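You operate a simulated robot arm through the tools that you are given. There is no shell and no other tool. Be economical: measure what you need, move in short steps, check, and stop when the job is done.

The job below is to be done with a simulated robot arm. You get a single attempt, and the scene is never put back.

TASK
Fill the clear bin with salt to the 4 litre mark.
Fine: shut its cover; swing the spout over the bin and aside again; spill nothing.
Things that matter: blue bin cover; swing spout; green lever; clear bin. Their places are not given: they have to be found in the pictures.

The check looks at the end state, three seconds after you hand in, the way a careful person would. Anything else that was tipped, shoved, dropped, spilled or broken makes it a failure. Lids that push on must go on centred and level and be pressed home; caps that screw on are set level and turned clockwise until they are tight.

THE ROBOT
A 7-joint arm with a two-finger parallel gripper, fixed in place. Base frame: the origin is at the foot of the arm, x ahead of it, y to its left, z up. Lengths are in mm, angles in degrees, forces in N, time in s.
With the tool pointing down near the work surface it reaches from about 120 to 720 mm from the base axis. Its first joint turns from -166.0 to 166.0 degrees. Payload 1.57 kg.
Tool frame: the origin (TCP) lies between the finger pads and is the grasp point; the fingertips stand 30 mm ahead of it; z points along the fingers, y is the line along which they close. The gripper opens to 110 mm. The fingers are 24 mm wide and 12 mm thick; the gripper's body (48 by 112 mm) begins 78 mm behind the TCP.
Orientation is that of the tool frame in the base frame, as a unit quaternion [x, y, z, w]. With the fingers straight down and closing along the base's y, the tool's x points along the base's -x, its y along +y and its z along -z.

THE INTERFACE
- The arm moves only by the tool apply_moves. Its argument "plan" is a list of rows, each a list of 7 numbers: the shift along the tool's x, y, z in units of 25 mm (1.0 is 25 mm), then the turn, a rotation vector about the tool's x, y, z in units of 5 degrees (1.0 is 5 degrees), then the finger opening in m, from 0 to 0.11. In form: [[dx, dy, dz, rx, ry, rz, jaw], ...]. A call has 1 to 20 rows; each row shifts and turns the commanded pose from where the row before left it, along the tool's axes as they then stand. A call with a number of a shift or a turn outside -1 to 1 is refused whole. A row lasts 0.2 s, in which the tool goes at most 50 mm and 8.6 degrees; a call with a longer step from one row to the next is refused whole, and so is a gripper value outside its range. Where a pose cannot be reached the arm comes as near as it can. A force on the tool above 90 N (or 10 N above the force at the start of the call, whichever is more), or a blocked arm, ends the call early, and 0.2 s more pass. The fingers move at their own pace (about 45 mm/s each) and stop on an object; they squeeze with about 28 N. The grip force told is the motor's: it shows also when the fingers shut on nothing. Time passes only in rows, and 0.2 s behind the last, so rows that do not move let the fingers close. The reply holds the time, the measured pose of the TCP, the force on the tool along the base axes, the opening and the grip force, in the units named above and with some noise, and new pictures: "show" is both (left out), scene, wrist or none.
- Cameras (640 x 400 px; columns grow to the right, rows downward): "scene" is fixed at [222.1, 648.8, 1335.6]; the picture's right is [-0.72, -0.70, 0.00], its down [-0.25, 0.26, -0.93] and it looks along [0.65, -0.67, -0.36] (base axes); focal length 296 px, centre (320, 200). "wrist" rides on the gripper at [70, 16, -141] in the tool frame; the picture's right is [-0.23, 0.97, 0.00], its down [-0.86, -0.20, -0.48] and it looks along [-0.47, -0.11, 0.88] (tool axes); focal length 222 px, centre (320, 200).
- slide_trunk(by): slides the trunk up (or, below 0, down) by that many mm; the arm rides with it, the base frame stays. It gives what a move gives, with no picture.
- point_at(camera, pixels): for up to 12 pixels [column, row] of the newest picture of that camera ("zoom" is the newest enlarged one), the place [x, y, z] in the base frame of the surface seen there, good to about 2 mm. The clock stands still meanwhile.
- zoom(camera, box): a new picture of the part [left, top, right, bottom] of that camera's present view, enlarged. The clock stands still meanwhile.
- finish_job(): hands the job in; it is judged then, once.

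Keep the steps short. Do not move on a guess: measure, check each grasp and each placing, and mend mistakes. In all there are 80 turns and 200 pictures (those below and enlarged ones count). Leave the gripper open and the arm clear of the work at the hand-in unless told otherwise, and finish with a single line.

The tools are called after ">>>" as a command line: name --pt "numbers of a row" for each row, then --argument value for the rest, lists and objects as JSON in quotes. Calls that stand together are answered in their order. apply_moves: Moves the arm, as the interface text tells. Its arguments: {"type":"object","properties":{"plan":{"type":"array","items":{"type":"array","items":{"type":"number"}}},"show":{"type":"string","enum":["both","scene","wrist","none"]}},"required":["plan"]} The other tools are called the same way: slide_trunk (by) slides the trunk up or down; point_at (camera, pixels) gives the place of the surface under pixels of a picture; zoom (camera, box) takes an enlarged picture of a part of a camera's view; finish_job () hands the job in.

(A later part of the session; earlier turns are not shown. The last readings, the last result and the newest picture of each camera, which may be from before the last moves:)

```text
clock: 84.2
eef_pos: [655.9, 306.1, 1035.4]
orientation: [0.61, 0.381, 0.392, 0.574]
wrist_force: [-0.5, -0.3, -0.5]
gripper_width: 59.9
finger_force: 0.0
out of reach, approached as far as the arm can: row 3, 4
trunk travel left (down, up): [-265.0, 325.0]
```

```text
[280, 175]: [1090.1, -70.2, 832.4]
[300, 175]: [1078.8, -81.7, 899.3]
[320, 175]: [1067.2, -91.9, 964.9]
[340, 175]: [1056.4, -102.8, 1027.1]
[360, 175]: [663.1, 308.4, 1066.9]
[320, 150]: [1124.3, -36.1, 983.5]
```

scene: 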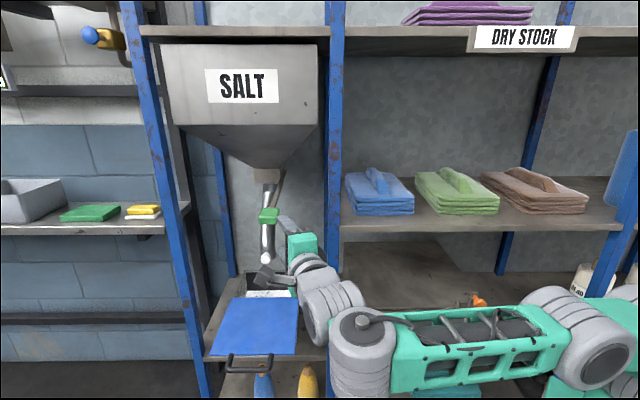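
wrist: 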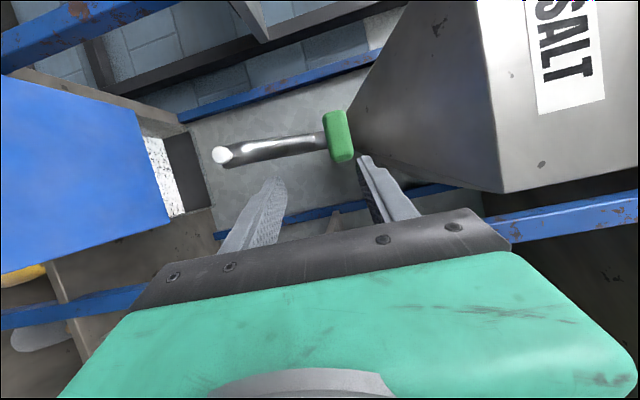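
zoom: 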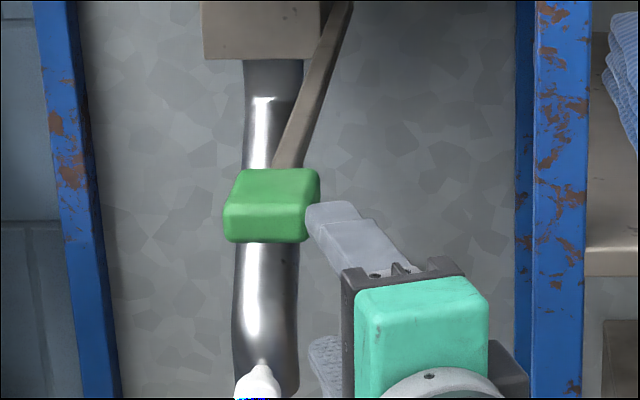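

The block is 62 mm ahead and 20 mm left of the tool axis, and I'm 21 mm too low. I'll correct those first.

>>> apply_moves --pt "0.45 0 0.1 0 0 0 0.07" --pt "0.45 0.3 0.1 0 0 0 0.07" --pt "0 0.3 0 0 0 0 0.07" --pt "0 0.3 0 0 0 0 0.07" --show "wrist"

>>> zoom --camera "scene" --box '[230, 170, 330, 260]'

```text
clock: 85.2
eef_pos: [668.2, 324.6, 1059.1]
orientation: [0.61, 0.382, 0.392, 0.573]
wrist_force: [0.2, 0.3, -0.6]
gripper_width: 70.0
finger_force: 0.1
trunk travel left (down, up): [-265.0, 325.0]
```

wrist: 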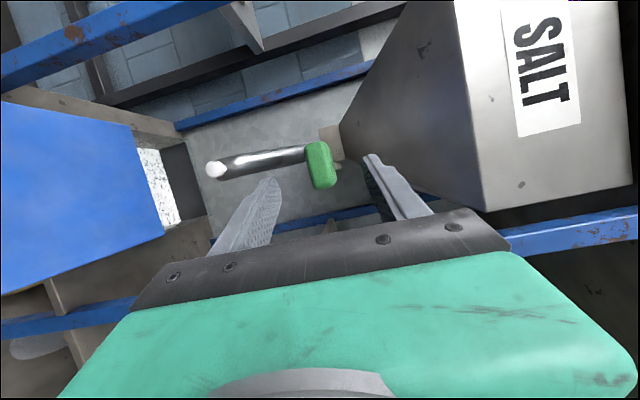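

```text
4.44 times, centred on (280, 215) of scene
```

zoom: 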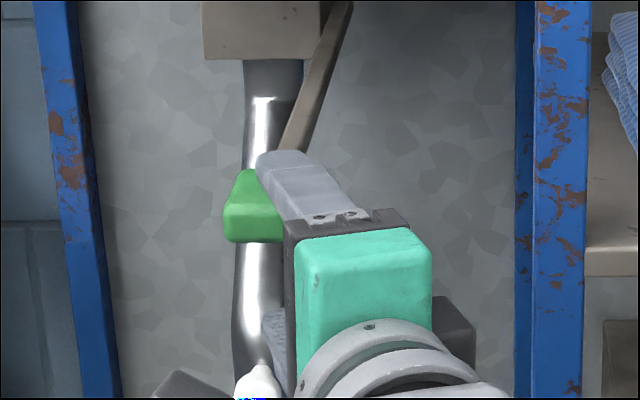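

The block is now centred between the open fingers. I'll go forward 58 mm and check.

>>> apply_moves --pt "-0.05 0 0.6 0 0 0 0.07" --pt "-0.05 0 0.6 0 0 0 0.07" --pt "0 0 0.6 0 0 0 0.07" --pt "0 0 0.5 0 0 0 0.07" --show "both"

```text
clock: 86.2
eef_pos: [720.6, 298.0, 1058.8]
orientation: [0.61, 0.381, 0.393, 0.574]
wrist_force: [-0.3, 0.0, 0.3]
gripper_width: 70.2
finger_force: 0.1
trunk travel left (down, up): [-265.0, 325.0]
```

scene: 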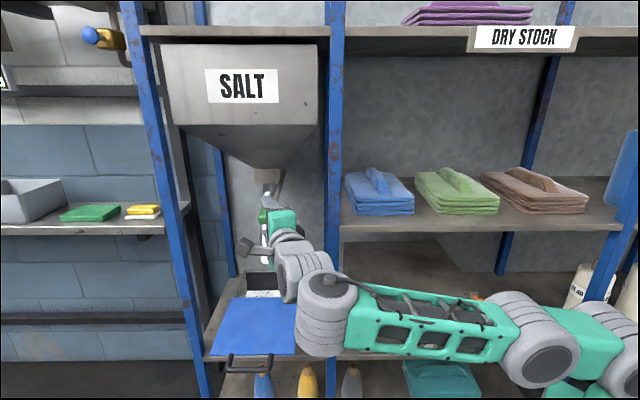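
wrist: 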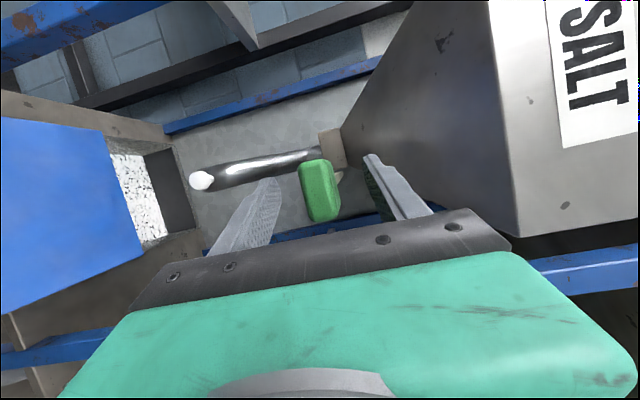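

>>> point_at --camera "wrist" --pixels '[[303, 190], [320, 190], [335, 190], [315, 215], [325, 217], [318, 165], [135, 180], [155, 210], [130, 225]]'

```text
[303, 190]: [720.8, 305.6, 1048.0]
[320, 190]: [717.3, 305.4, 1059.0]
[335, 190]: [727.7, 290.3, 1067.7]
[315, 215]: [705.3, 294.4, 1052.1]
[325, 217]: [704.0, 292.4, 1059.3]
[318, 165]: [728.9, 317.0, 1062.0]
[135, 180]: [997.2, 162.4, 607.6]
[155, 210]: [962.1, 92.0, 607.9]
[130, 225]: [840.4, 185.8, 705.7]
```

The block spans z 1046–1070, so it's centred on my height. I'll close on it gently with no motion.

>>> apply_moves --pt "0 0 0.2 0 0 0 0.0" --pt "0 0 0 0 0 0 0.0" --pt "0 0 0 0 0 0 0.0" --pt "0 0 0 0 0 0 0.0" --show "both"

```text
clock: 87.2
eef_pos: [725.1, 296.1, 1056.6]
orientation: [0.609, 0.381, 0.392, 0.574]
wrist_force: [0.0, -0.8, -0.6]
gripper_width: 23.4
finger_force: 24.7
trunk travel left (down, up): [-265.0, 325.0]
```

scene: 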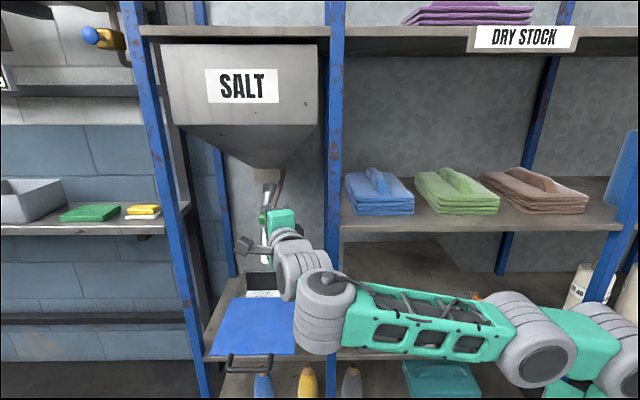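
wrist: 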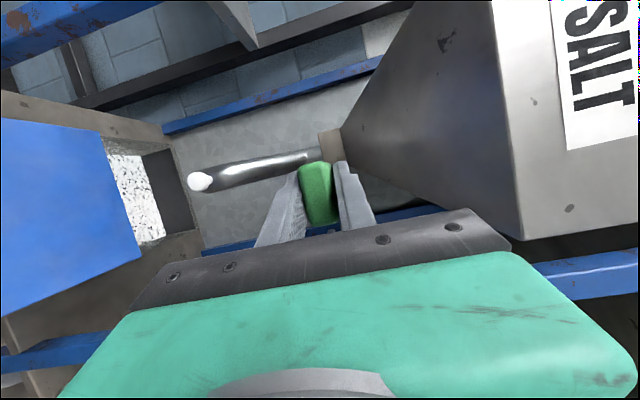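

Gripped at 23.4 mm. I'll press the lever down 15 mm as a test.

>>> apply_moves --pt "0 -0.3 0 0 0 0 0.0" --pt "0 -0.3 0 0 0 0 0.0" --show "both"

```text
clock: 87.8
eef_pos: [726.0, 297.5, 1042.5]
orientation: [0.609, 0.38, 0.394, 0.574]
wrist_force: [6.1, -3.4, 6.5]
gripper_width: 25.1
finger_force: 36.8
trunk travel left (down, up): [-265.0, 325.0]
```

scene: 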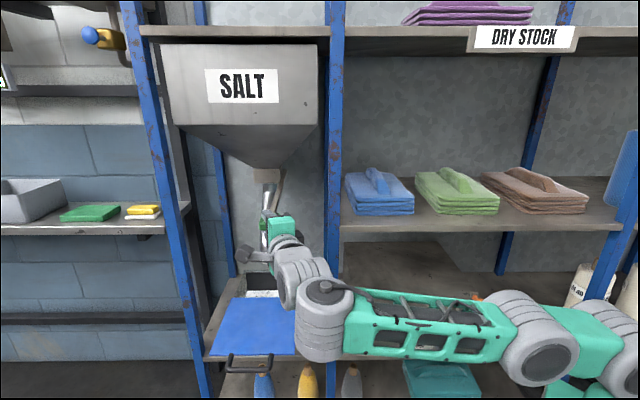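
wrist: 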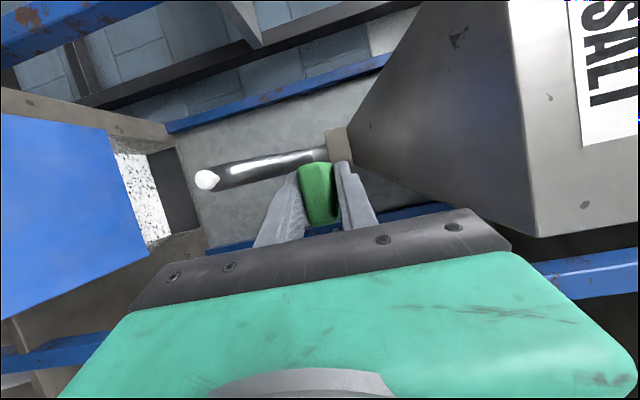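

The lever moves down easily and nothing flows yet, so I'll go 20 mm more.

>>> apply_moves --pt "0 -0.4 0 0 0 0 0.0" --pt "0 -0.4 0 0 0 0 0.0" --show "both"

>>> zoom --camera "scene" --box '[230, 220, 310, 310]'

>>> point_at --camera "scene" --pixels '[[250, 294], [265, 293], [285, 293], [258, 295]]'

```text
clock: 88.4
eef_pos: [726.8, 296.7, 1022.9]
orientation: [0.611, 0.38, 0.391, 0.573]
wrist_force: [15.2, -11.8, 7.5]
gripper_width: 27.4
finger_force: 37.8
trunk travel left (down, up): [-265.0, 325.0]
```

scene: 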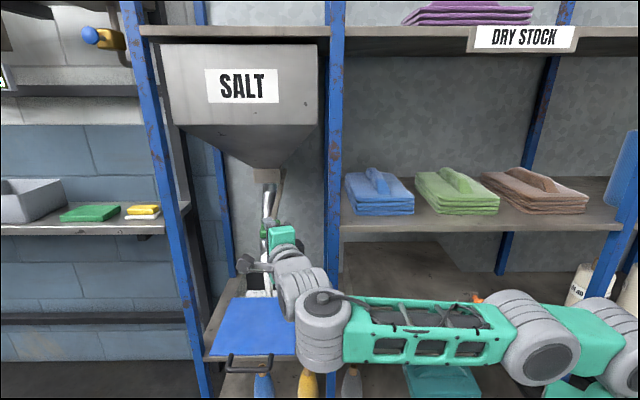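
wrist: 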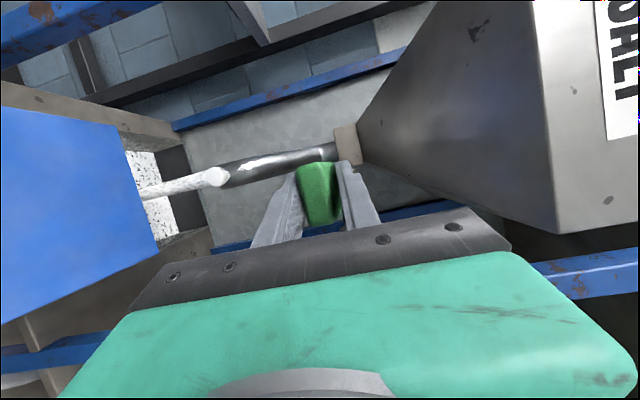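

```text
4.44 times, centred on (270, 265) of scene
```

zoom: 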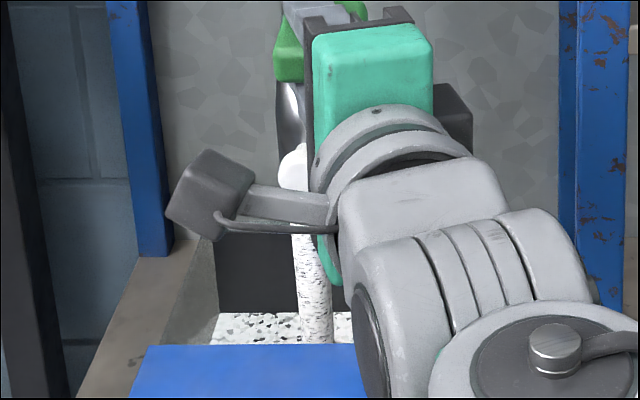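

```text
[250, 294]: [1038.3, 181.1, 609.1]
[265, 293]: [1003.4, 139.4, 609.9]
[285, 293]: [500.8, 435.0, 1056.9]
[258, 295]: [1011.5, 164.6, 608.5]
```

Salt is flowing cleanly into the bin. I'll hold for a short time and measure the rise.

>>> apply_moves --pt "0 0 0 0 0 0 0.0" --pt "0 0 0 0 0 0 0.0" --pt "0 0 0 0 0 0 0.0" --pt "0 0 0 0 0 0 0.0" --show "wrist"

>>> point_at --camera "scene" --pixels '[[250, 294], [260, 292], [265, 293], [258, 295]]'

```text
clock: 89.4
eef_pos: [725.2, 297.8, 1023.1]
orientation: [0.611, 0.38, 0.392, 0.573]
wrist_force: [8.9, -15.0, 7.7]
gripper_width: 27.3
finger_force: 38.1
trunk travel left (down, up): [-265.0, 325.0]
```

wrist: 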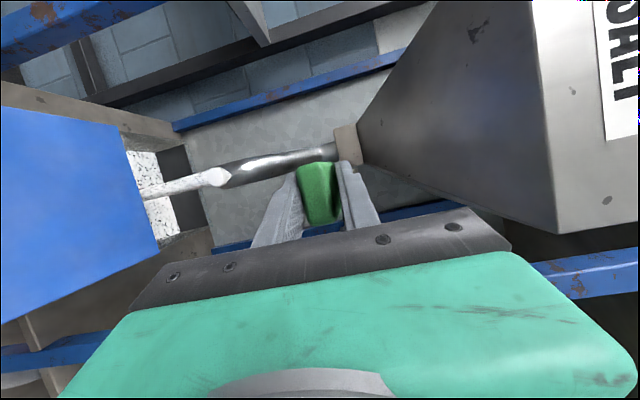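

```text
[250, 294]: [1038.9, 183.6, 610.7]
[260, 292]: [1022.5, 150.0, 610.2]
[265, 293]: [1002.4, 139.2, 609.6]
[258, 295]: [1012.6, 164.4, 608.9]
```

It rises slowly, about 1 mm/s. I'll open the lever 10 mm more and hold 2 s.

>>> apply_moves --pt "0 -0.4 0 0 0 0 0.0" --pt "0 0 0 0 0 0 0.0" --pt "0 0 0 0 0 0 0.0" --pt "0 0 0 0 0 0 0.0" --pt "0 0 0 0 0 0 0.0" --pt "0 0 0 0 0 0 0.0" --pt "0 0 0 0 0 0 0.0" --pt "0 0 0 0 0 0 0.0" --pt "0 0 0 0 0 0 0.0" --pt "0 0 0 0 0 0 0.0" --show "both"

>>> point_at --camera "scene" --pixels '[[250, 293], [260, 291], [255, 293], [258, 294], [250, 295]]'

```text
clock: 91.6
eef_pos: [724.8, 298.4, 1012.8]
orientation: [0.61, 0.381, 0.392, 0.573]
wrist_force: [9.7, -17.1, 8.3]
gripper_width: 28.4
finger_force: 38.4
trunk travel left (down, up): [-265.0, 325.0]
```

scene: 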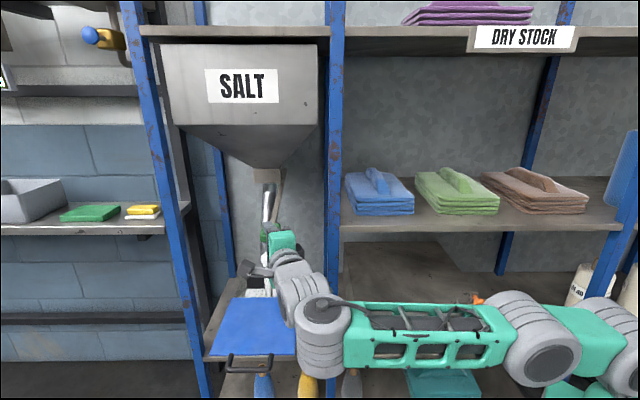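
wrist: 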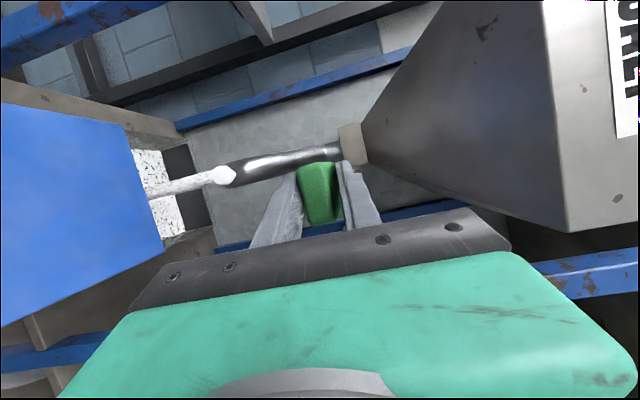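

```text
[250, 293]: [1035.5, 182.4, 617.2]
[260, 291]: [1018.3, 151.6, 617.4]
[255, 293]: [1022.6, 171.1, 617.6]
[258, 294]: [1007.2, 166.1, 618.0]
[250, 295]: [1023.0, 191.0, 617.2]
```

The level is z≈617 and rising about 3.5 mm/s, with 40 mm to go. I'll hold 3.6 s.

>>> apply_moves --pt "0 0 0 0 0 0 0.0" --pt "0 0 0 0 0 0 0.0" --pt "0 0 0 0 0 0 0.0" --pt "0 0 0 0 0 0 0.0" --pt "0 0 0 0 0 0 0.0" --pt "0 0 0 0 0 0 0.0" --pt "0 0 0 0 0 0 0.0" --pt "0 0 0 0 0 0 0.0" --pt "0 0 0 0 0 0 0.0" --pt "0 0 0 0 0 0 0.0" --pt "0 0 0 0 0 0 0.0" --pt "0 0 0 0 0 0 0.0" --pt "0 0 0 0 0 0 0.0" --pt "0 0 0 0 0 0 0.0" --pt "0 0 0 0 0 0 0.0" --pt "0 0 0 0 0 0 0.0" --pt "0 0 0 0 0 0 0.0" --pt "0 0 0 0 0 0 0.0" --show "both"

>>> point_at --camera "scene" --pixels '[[250, 291], [260, 290], [255, 290], [258, 292], [250, 294]]'

```text
clock: 95.4
eef_pos: [724.3, 299.3, 1013.9]
orientation: [0.61, 0.38, 0.394, 0.573]
wrist_force: [2.7, -12.0, 7.3]
gripper_width: 28.2
finger_force: 38.0
trunk travel left (down, up): [-265.0, 325.0]
```

scene: 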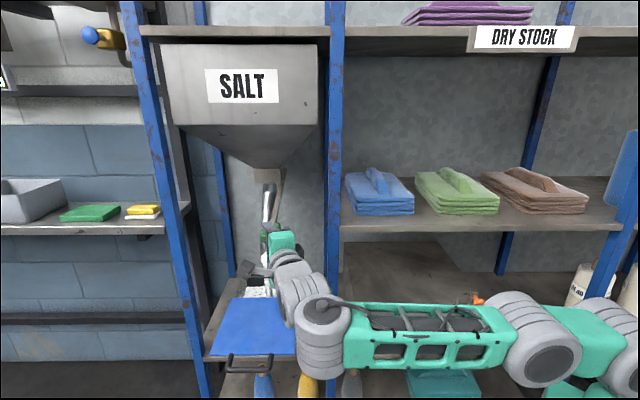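
wrist: 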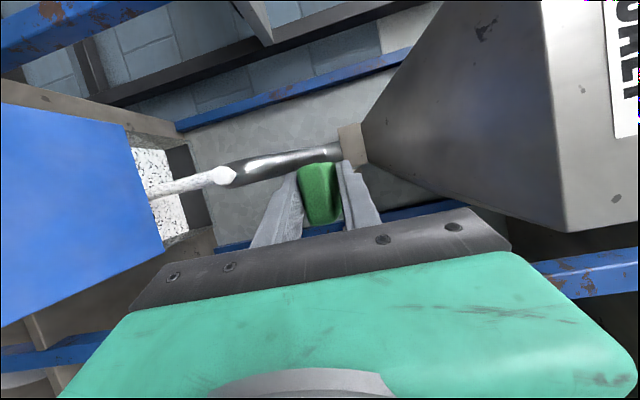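

```text
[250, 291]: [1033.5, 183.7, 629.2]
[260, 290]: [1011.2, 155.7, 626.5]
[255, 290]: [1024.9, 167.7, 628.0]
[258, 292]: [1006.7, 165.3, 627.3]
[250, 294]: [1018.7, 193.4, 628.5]
```

The level is z≈628, rising 2.8 mm/s. I'll hold 4 s more.

>>> apply_moves --pt "0 0 0 0 0 0 0.0" --pt "0 0 0 0 0 0 0.0" --pt "0 0 0 0 0 0 0.0" --pt "0 0 0 0 0 0 0.0" --pt "0 0 0 0 0 0 0.0" --pt "0 0 0 0 0 0 0.0" --pt "0 0 0 0 0 0 0.0" --pt "0 0 0 0 0 0 0.0" --pt "0 0 0 0 0 0 0.0" --pt "0 0 0 0 0 0 0.0" --pt "0 0 0 0 0 0 0.0" --pt "0 0 0 0 0 0 0.0" --pt "0 0 0 0 0 0 0.0" --pt "0 0 0 0 0 0 0.0" --pt "0 0 0 0 0 0 0.0" --pt "0 0 0 0 0 0 0.0" --pt "0 0 0 0 0 0 0.0" --pt "0 0 0 0 0 0 0.0" --pt "0 0 0 0 0 0 0.0" --pt "0 0 0 0 0 0 0.0" --show "both"

>>> point_at --camera "scene" --pixels '[[250, 290], [260, 288], [255, 289], [258, 291], [250, 294]]'

```text
clock: 99.6
eef_pos: [724.2, 299.0, 1013.4]
orientation: [0.61, 0.381, 0.393, 0.573]
wrist_force: [1.5, -7.2, 6.7]
gripper_width: 27.9
finger_force: 38.3
trunk travel left (down, up): [-265.0, 325.0]
```

scene: 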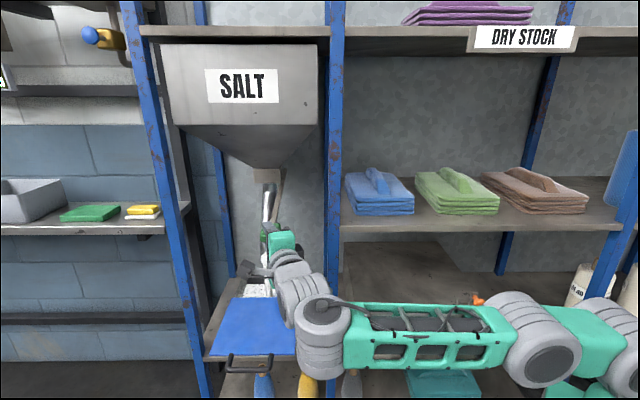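
wrist: 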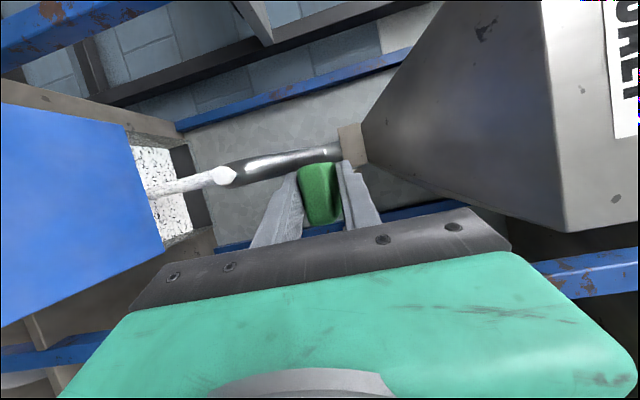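

```text
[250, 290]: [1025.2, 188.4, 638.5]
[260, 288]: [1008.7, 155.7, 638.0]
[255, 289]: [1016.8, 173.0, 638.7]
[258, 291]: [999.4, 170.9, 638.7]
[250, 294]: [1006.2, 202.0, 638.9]
```

z≈638.6, rising 2.5 mm/s. I'll hold 4 s more.

>>> apply_moves --pt "0 0 0 0 0 0 0.0" --pt "0 0 0 0 0 0 0.0" --pt "0 0 0 0 0 0 0.0" --pt "0 0 0 0 0 0 0.0" --pt "0 0 0 0 0 0 0.0" --pt "0 0 0 0 0 0 0.0" --pt "0 0 0 0 0 0 0.0" --pt "0 0 0 0 0 0 0.0" --pt "0 0 0 0 0 0 0.0" --pt "0 0 0 0 0 0 0.0" --pt "0 0 0 0 0 0 0.0" --pt "0 0 0 0 0 0 0.0" --pt "0 0 0 0 0 0 0.0" --pt "0 0 0 0 0 0 0.0" --pt "0 0 0 0 0 0 0.0" --pt "0 0 0 0 0 0 0.0" --pt "0 0 0 0 0 0 0.0" --pt "0 0 0 0 0 0 0.0" --pt "0 0 0 0 0 0 0.0" --pt "0 0 0 0 0 0 0.0" --show "both"

>>> point_at --camera "scene" --pixels '[[250, 288], [260, 287], [255, 288], [258, 290], [250, 292]]'

```text
clock: 103.8
eef_pos: [724.5, 299.0, 1013.4]
orientation: [0.611, 0.38, 0.393, 0.573]
wrist_force: [0.0, -4.7, 6.3]
gripper_width: 28.0
finger_force: 38.0
trunk travel left (down, up): [-265.0, 325.0]
```

scene: 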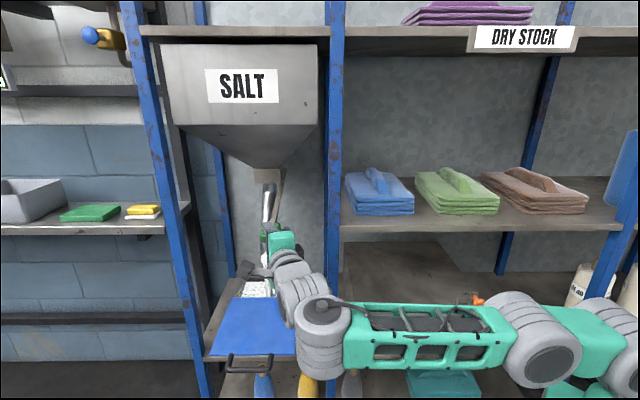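
wrist: 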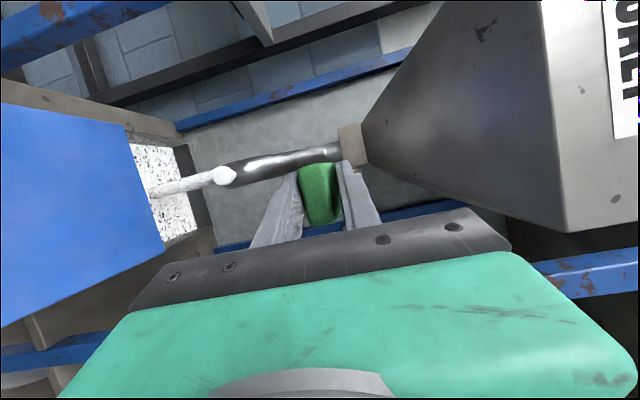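

```text
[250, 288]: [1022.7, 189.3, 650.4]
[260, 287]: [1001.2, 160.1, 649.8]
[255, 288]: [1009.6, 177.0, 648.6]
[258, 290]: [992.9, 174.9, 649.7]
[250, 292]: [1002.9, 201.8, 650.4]
```

z≈650. I'll hold 2 s more and then close the valve by raising the lever back, aiming a bit below 658 so I can check.

>>> apply_moves --pt "0 0 0 0 0 0 0.0" --pt "0 0 0 0 0 0 0.0" --pt "0 0 0 0 0 0 0.0" --pt "0 0 0 0 0 0 0.0" --pt "0 0 0 0 0 0 0.0" --pt "0 0 0 0 0 0 0.0" --pt "0 0 0 0 0 0 0.0" --pt "0 0 0 0 0 0 0.0" --pt "0 0 0 0 0 0 0.0" --pt "0 0.9 0 0 0 0 0.0" --pt "0 0.85 0 0 0 0 0.0" --pt "0 0 0 0 0 0 0.0" --show "both"

>>> point_at --camera "scene" --pixels '[[250, 287], [260, 286], [255, 287], [258, 289], [250, 292]]'

>>> zoom --camera "wrist" --box '[60, 100, 340, 270]'

```text
clock: 106.4
eef_pos: [722.4, 300.4, 1057.1]
orientation: [0.609, 0.381, 0.394, 0.574]
wrist_force: [-16.8, 10.4, 5.8]
gripper_width: 23.2
finger_force: 35.3
trunk travel left (down, up): [-265.0, 325.0]
```

scene: 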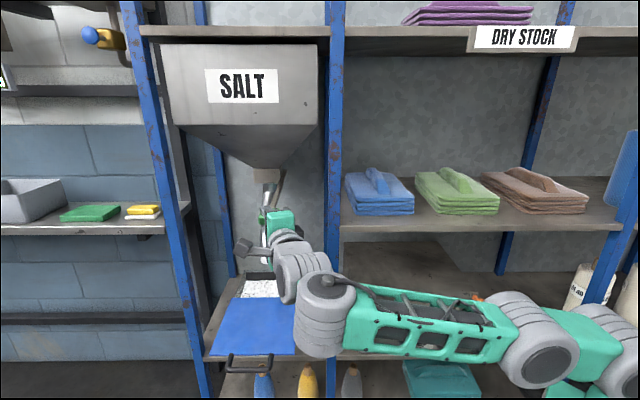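
wrist: 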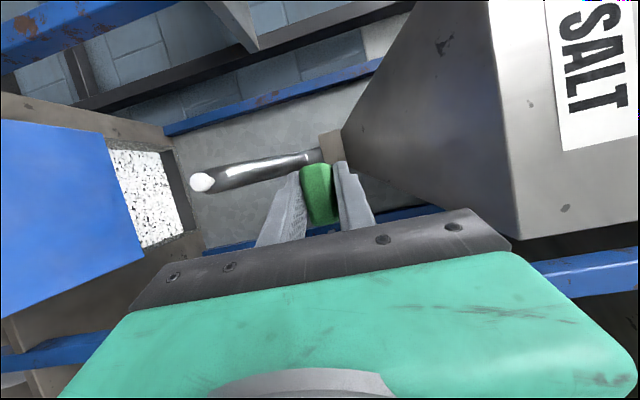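

```text
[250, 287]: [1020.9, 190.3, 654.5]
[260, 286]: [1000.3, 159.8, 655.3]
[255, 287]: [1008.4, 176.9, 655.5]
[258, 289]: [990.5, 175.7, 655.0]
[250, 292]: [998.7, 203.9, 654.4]
```

```text
2.29 times, centred on (200, 185) of wrist
```

zoom: 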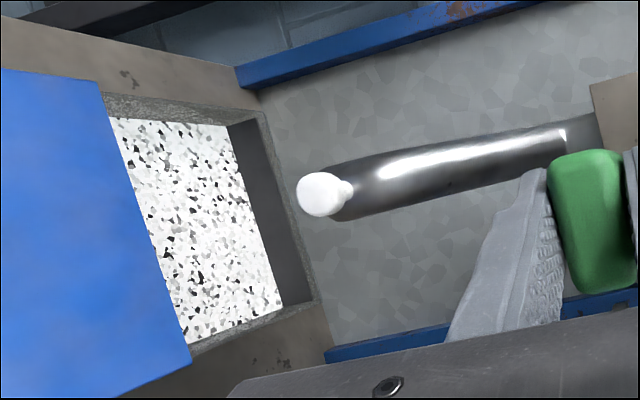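

The flow has stopped cleanly with the level at z≈655, just under the mark at z≈657–658. I'll give one short pulse for the last 2–3 mm.

>>> apply_moves --pt "0 -0.9 0 0 0 0 0.0" --pt "0 -0.85 0 0 0 0 0.0" --pt "0 0 0 0 0 0 0.0" --pt "0 0 0 0 0 0 0.0" --pt "0 0.9 0 0 0 0 0.0" --pt "0 0.9 0 0 0 0 0.0" --pt "0 0.05 0 0 0 0 0.0" --show "both"

>>> point_at --camera "scene" --pixels '[[250, 287], [260, 286], [255, 287], [258, 289], [250, 292], [253, 290], [265, 288]]'

```text
clock: 108.0
eef_pos: [725.1, 298.3, 1056.2]
orientation: [0.609, 0.383, 0.392, 0.574]
wrist_force: [-11.8, 10.2, -0.2]
gripper_width: 23.2
finger_force: 36.1
trunk travel left (down, up): [-265.0, 325.0]
```

scene: 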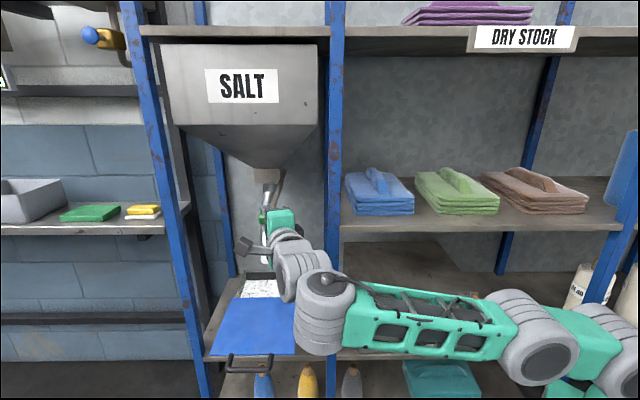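
wrist: 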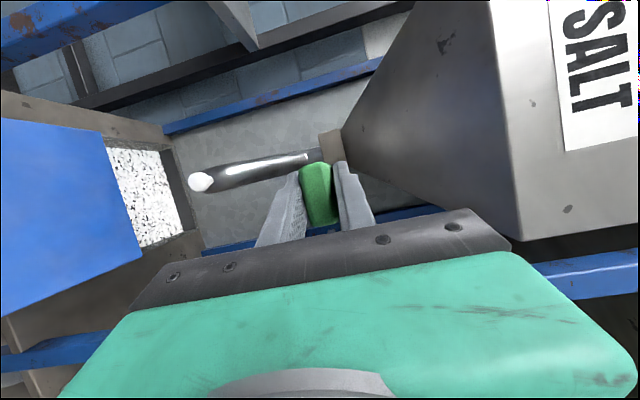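

```text
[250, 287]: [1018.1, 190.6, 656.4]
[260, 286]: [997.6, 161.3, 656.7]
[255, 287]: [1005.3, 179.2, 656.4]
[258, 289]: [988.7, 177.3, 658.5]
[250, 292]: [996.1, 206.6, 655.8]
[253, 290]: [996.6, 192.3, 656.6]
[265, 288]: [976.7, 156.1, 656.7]
```

Level is z≈656.6, right at the 4 litre mark, with the lever back at its closed height. I'll release the lever, back off, move left and descend.

>>> apply_moves --pt "0 0 0 0 0 0 0.07" --pt "0 0 0 0 0 0 0.07" --pt "0 0 0 0 0 0 0.07" --pt "0 0 -0.65 0 0 0 0.07" --pt "0 0 -0.65 0 0 0 0.07" --pt "0 0 -0.65 0 0 0 0.07" --pt "0 0 -0.65 0 0 0 0.07" --pt "0.75 0 0 0 0 0 0.07" --pt "0.75 0 0 0 0 0 0.04" --pt "0.75 0 0 0 0 0 0.0" --pt "0 -0.95 0 0 0 0 0.0" --pt "0 -0.95 0 0 0 0 0.0" --pt "0 -0.95 0 0 0 0 0.0" --pt "0 -0.95 0 0 0 0 0.0" --pt "0 -0.95 0 0 0 0 0.0" --pt "0 -0.95 0 0 0 0 0.0" --pt "0 -0.95 0 0 0 0 0.0" --pt "0 -0.95 0 0 0 0 0.0" --pt "0 -0.95 0 0 0 0 0.0" --show "both"

```text
clock: 112.0
eef_pos: [671.3, 360.6, 844.3]
orientation: [0.61, 0.381, 0.393, 0.573]
wrist_force: [-0.9, -0.2, -0.4]
gripper_width: 0.1
finger_force: 21.4
out of reach, approached as far as the arm can: row 9, 10
trunk travel left (down, up): [-265.0, 325.0]
```

scene: 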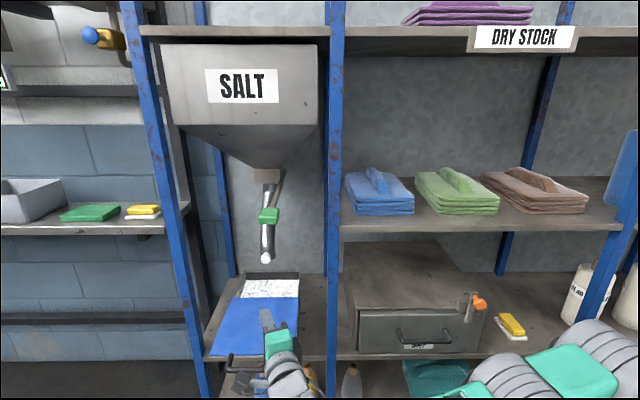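
wrist: 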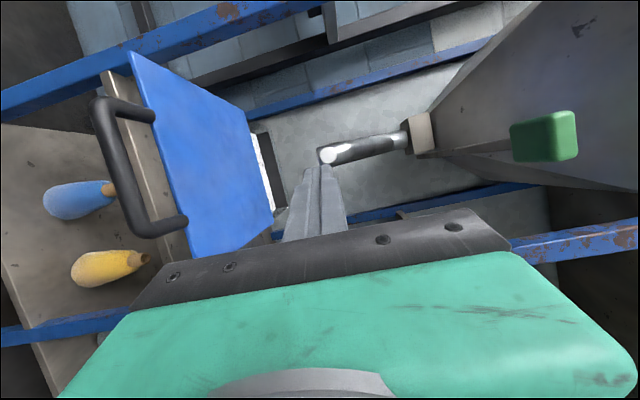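

The lever stayed closed and nothing spilled. I'll bring the closed fingers in on the left side of the spout's knob.

>>> apply_moves --pt "-0.07 -0.03 0.64 0 0.227 0 0.0" --pt "-0.08 -0.03 0.64 0 0.227 0 0.0" --pt "-0.09 -0.03 0.64 0 0.227 0 0.0" --pt "-0.1 -0.03 0.64 0 0.227 0 0.0" --pt "-0.12 -0.03 0.63 0 0.227 0 0.0" --pt "-0.13 -0.03 0.63 0 0.227 0 0.0" --pt "-0.14 -0.03 0.63 0 0.227 0 0.0" --pt "-0.15 -0.03 0.63 0 0.227 0 0.0" --pt "-0.17 0 0.62 0 0.227 0 0.0" --pt "-0.18 0 0.62 0 0.227 0 0.0" --pt "-0.19 0 0.62 0 0.227 0 0.0" --pt "-0.2 0 0.61 0 0.227 0 0.0" --pt "-0.15 0 0.45 0 0.6 0 0.0" --pt "-0.1 0 0.45 0 0.6 0 0.0" --show "both"

>>> zoom --camera "wrist" --box '[200, 60, 440, 240]'

```text
clock: 115.0
eef_pos: [861.9, 254.9, 830.0]
orientation: [0.534, 0.474, 0.49, 0.5]
wrist_force: [0.5, -0.3, -0.1]
gripper_width: 0.0
finger_force: 22.0
trunk travel left (down, up): [-265.0, 325.0]
```

scene: 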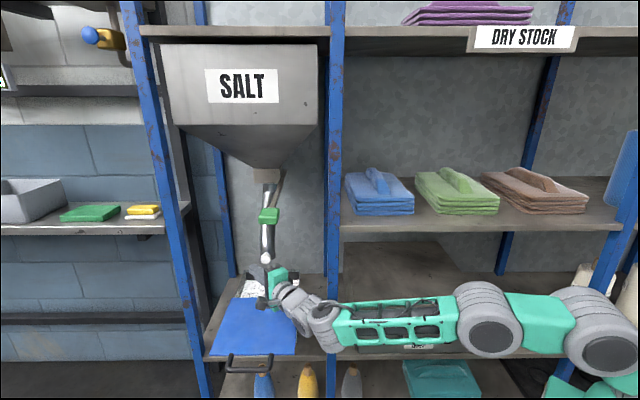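
wrist: 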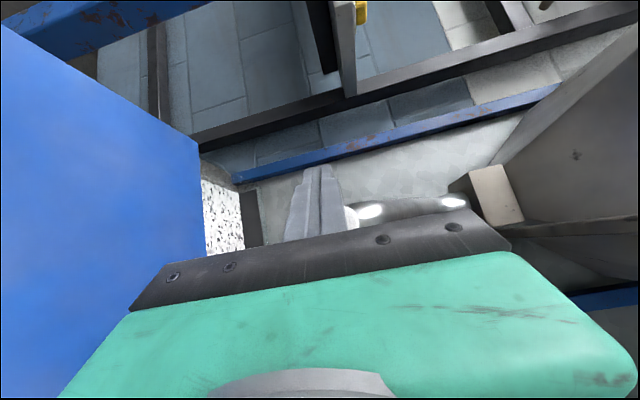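

```text
2.22 times, centred on (320, 150) of wrist
```

zoom: 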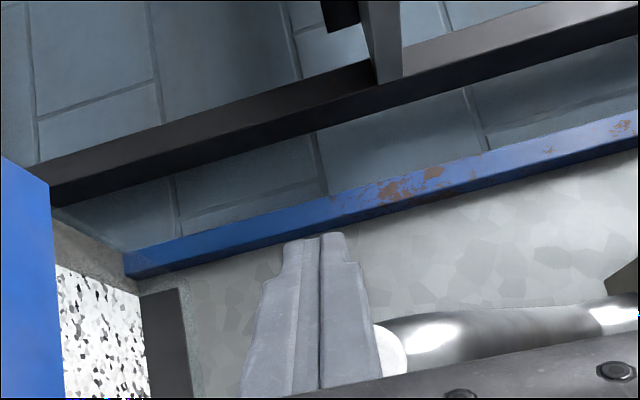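

The fingers are left of the knob at nearly the right height. I'll push right along the arc while turning the tool.

>>> apply_moves --pt "-0.53 0.12 0.12 0 0 0 0.0" --pt "-0.53 0.12 0.12 0 0 0 0.0" --pt "-0.5 0 -0.12 0 -0.6 0 0.0" --pt "-0.5 0 -0.12 0 -0.6 0 0.0" --pt "-0.6 0 -0.12 0 -0.8 0 0.0" --pt "-0.6 0 -0.12 0 -0.8 0 0.0" --show "both"

```text
clock: 116.4
eef_pos: [840.7, 202.6, 834.8]
orientation: [0.577, 0.425, 0.438, 0.543]
wrist_force: [-84.7, 60.1, 3.9]
gripper_width: 0.0
finger_force: 21.2
trunk travel left (down, up): [-265.0, 325.0]
stopped in row 6: the force on the tool passed its limit (the readings are from after the stop); the commanded pose is now the measured one
```

scene: 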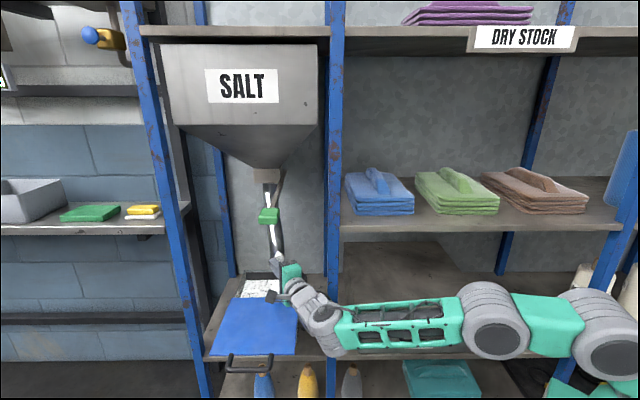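
wrist: 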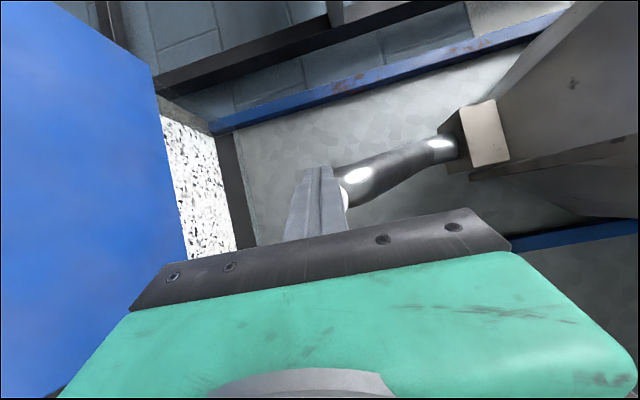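

The fingertip is pressing the tube inward along its radius. I'll back off about 15 mm along the tool and then keep pushing sideways.

>>> apply_moves --pt "0 0 -0.35 0 0 0 0.0" --pt "0 0 -0.35 0 0 0 0.0" --pt "-0.4 0 -0.1 0 -0.3 0 0.0" --pt "-0.4 0 -0.1 0 -0.4 0 0.0" --pt "-0.4 0 -0.1 0 -0.4 0 0.0" --show "wrist"

>>> zoom --camera "scene" --box '[230, 170, 350, 300]'

```text
clock: 117.6
eef_pos: [816.3, 155.5, 826.8]
orientation: [0.607, 0.39, 0.398, 0.566]
wrist_force: [0.4, 0.5, 0.6]
gripper_width: 0.1
finger_force: 21.5
trunk travel left (down, up): [-265.0, 325.0]
```

wrist: 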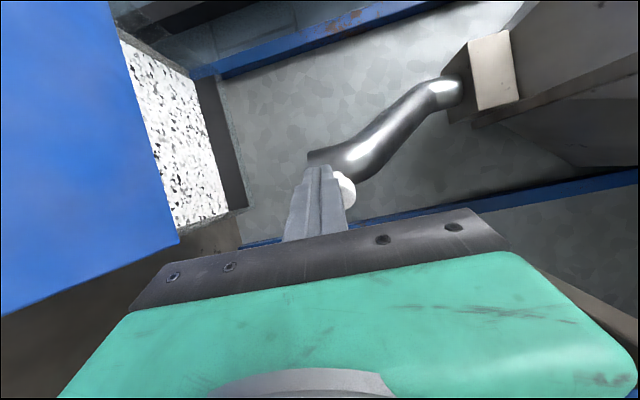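

```text
3.08 times, centred on (290, 235) of scene
```

zoom: 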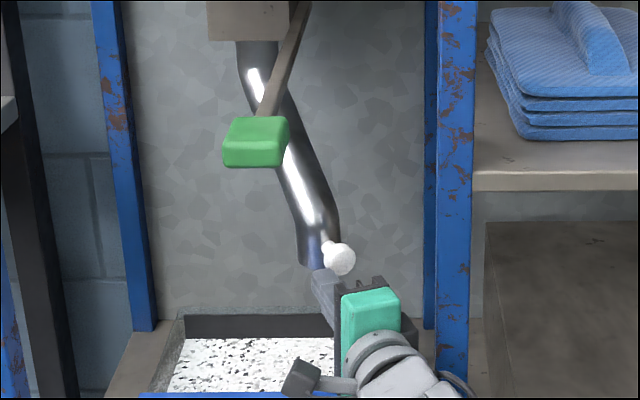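

The spout has swung much further and contact is free now. I'll measure the knob's position.

>>> point_at --camera "zoom" --pixels '[[342, 258], [335, 250], [350, 262], [310, 255], [305, 230], [325, 285]]'

```text
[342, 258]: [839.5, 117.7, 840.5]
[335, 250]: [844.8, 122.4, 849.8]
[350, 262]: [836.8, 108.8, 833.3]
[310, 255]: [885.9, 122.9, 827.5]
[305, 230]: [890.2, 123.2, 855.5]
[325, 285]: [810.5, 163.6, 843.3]
```

The knob is at about (845,113), i.e. 165°, so about 19° is left. I'll raise 8 mm, go forward a little, and push further right along the arc.

>>> apply_moves --pt "0.1 0.2 0.35 0 -0.2 0 0.0" --pt "0 0.2 0.35 0 -0.2 0 0.0" --pt "-0.39 0 0.15 0 -0.6 0 0.0" --pt "-0.39 0 0.15 0 -0.6 0 0.0" --pt "-0.39 0 0.15 0 -0.6 0 0.0" --pt "-0.29 0 0.24 0 -0.45 0 0.0" --pt "-0.29 0 0.24 0 -0.45 0 0.0" --pt "-0.29 0 0.24 0 -0.45 0 0.0" --show "both"

>>> zoom --camera "scene" --box '[230, 170, 350, 300]'

```text
clock: 119.4
eef_pos: [833.3, 95.0, 834.0]
orientation: [0.661, 0.297, 0.303, 0.619]
wrist_force: [1.9, 1.5, 0.3]
gripper_width: 0.1
finger_force: 21.1
trunk travel left (down, up): [-265.0, 325.0]
```

scene: 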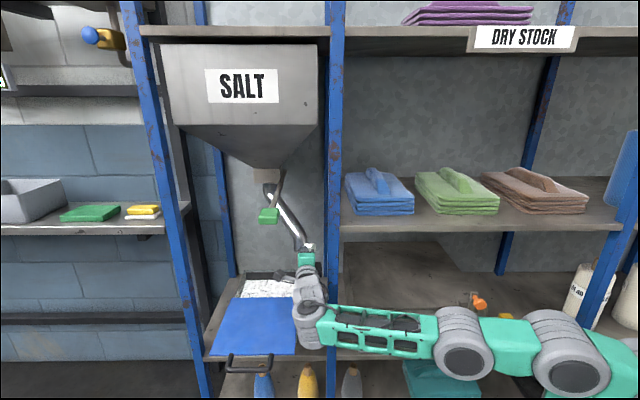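
wrist: 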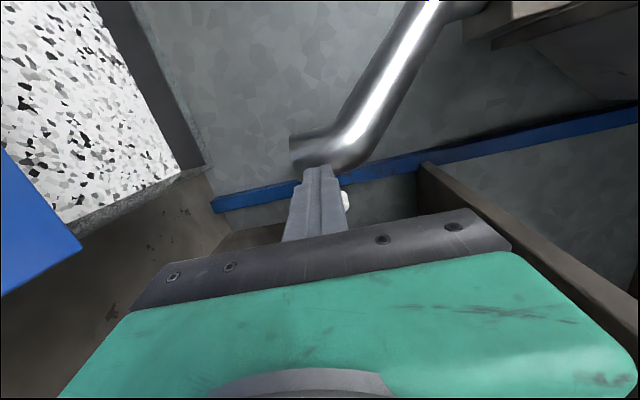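

```text
3.08 times, centred on (290, 235) of scene
5 turns are left
```

zoom: 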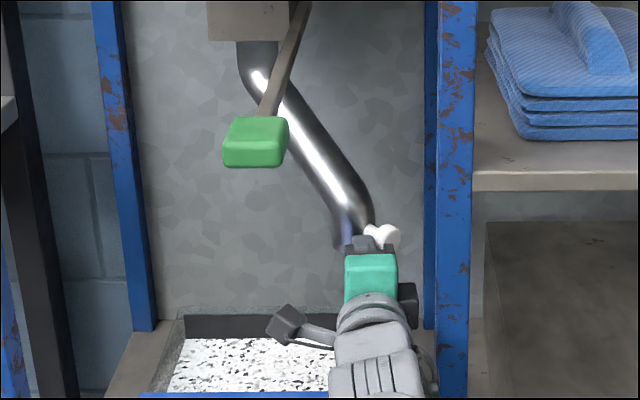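

The knob is back within a few millimetres of its original aside position. Few turns are left, so I'll chain moves: a last small nudge on the spout, then retreat on a known clear route to the handle's pre-grasp position.

>>> apply_moves --pt "-0.25 0 0.05 0 0 0 0.0" --pt "0.3 0 -0.2 0 0 0 0.0" --pt "0.3 0 -0.63 0 0.262 0 0.0" --pt "0.32 0 -0.62 0 0.262 0 0.0" --pt "0.33 0 -0.61 0 0.262 0 0.0" --pt "0.35 0 -0.6 0 0.262 0 0.0" --pt "0.36 0 -0.59 0 0.262 0 0.0" --pt "0.38 0 -0.58 0 0.262 0 0.0" --pt "0.39 0 -0.57 0 0.262 0 0.0" --pt "0.4 0 -0.56 0 0.262 0 0.0" --pt "0.42 0 -0.55 0 0.262 0 0.0" --pt "0.43 0 -0.54 0 0.262 0 0.0" --pt "0.45 0 -0.53 0 0.262 0 0.0" --pt "0.46 0 -0.52 0 0.262 0 0.0" --pt "0.264 0 -0.655 0 0 0 0.0" --pt "0.264 0 -0.655 0 0 0 0.0" --pt "0.264 0 -0.655 0 0 0 0.0" --pt "0.264 0 -0.655 0 0 0 0.0" --pt "0.264 0 -0.655 0 0 0 0.0" --pt "0.264 0 -0.655 0 0 0 0.0" --show "none"

>>> apply_moves --pt "0.31 -0.4 -0.6 0 0.344 0 0.06" --pt "0.31 -0.4 -0.6 0 0.344 0 0.06" --pt "0.31 -0.4 -0.6 0 0.344 0 0.06" --pt "0.31 -0.4 -0.6 0 0.344 0 0.06" --pt "0.31 -0.4 -0.6 0 0.344 0 0.06" --show "both"

>>> point_at --camera "scene" --pixels '[[313, 245], [315, 244], [250, 357], [268, 357], [235, 360], [262, 290], [268, 215], [310, 245]]'

```text
clock: 123.6
eef_pos: [672.3, 363.4, 853.9]
orientation: [0.613, 0.38, 0.39, 0.572]
wrist_force: [-0.3, -0.3, -0.2]
gripper_width: 0.0
finger_force: 21.0
trunk travel left (down, up): [-265.0, 325.0]
```

```text
clock: 124.8
eef_pos: [616.0, 427.9, 809.5]
orientation: [0.583, 0.422, 0.435, 0.542]
wrist_force: [0.3, -1.4, 0.7]
gripper_width: 60.0
finger_force: 0.2
trunk travel left (down, up): [-265.0, 325.0]
```

scene: 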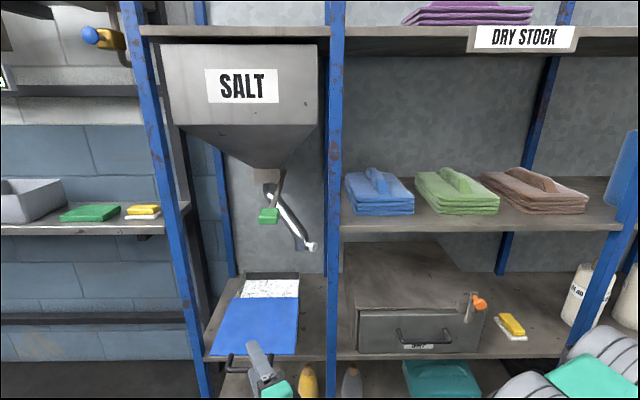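
wrist: 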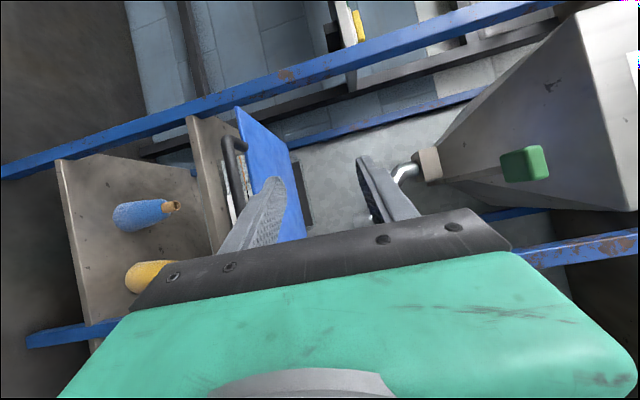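

```text
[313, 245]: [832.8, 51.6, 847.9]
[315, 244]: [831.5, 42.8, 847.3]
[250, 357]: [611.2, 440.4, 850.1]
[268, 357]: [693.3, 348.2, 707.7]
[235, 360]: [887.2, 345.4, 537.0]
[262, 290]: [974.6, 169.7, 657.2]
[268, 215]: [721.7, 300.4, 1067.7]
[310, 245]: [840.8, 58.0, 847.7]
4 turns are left
```

The spout is back at its original place, the lever is closed and the salt level is 657. Now I'll descend to the handle height, go forward over the bar, and grip it.

>>> apply_moves --pt "0 -0.85 0 -0.4 0 0 0.06" --pt "0 -0.85 0 0 0 0 0.06" --pt "0 -0.85 0 0 0 0 0.06" --pt "0 -0.85 0 0 0 0 0.06" --pt "0 -0.85 0 0 0 0 0.06" --pt "-0.065 0 0.72 0 0 0 0.06" --pt "-0.065 0 0.72 0 0 0 0.06" --pt "-0.065 0 0.72 0 0 0 0.06" --pt "-0.065 0 0.74 0 0 0 0.06" --show "none"

>>> apply_moves --pt "0 0 0 0 0 0 0.0" --pt "0 0 0 0 0 0 0.0" --pt "0 0 0 0 0 0 0.0" --pt "0 0 0 0 0 0 0.0" --pt "0 0 0 0 0 0 0.0" --show "both"

```text
clock: 126.8
eef_pos: [685.7, 407.9, 703.3]
orientation: [0.572, 0.414, 0.443, 0.552]
wrist_force: [0.0, 0.0, -0.5]
gripper_width: 60.1
finger_force: 0.1
trunk travel left (down, up): [-265.0, 325.0]
```

```text
clock: 128.0
eef_pos: [685.2, 408.0, 702.5]
orientation: [0.572, 0.414, 0.443, 0.552]
wrist_force: [1.0, -0.6, 3.4]
gripper_width: 14.4
finger_force: 31.0
trunk travel left (down, up): [-265.0, 325.0]
3 turns are left
```

scene: 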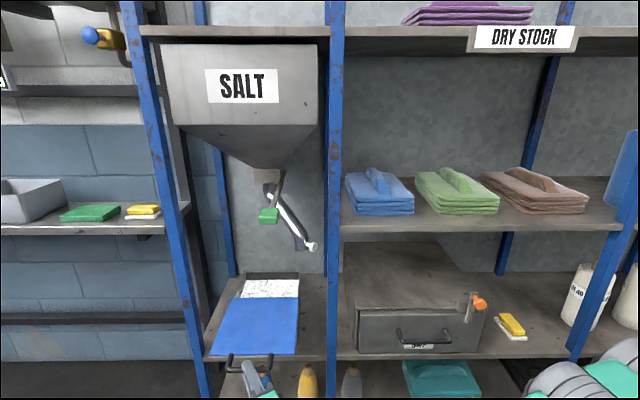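
wrist: 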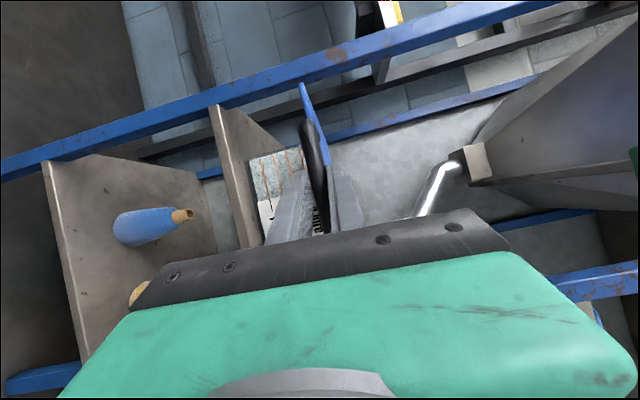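

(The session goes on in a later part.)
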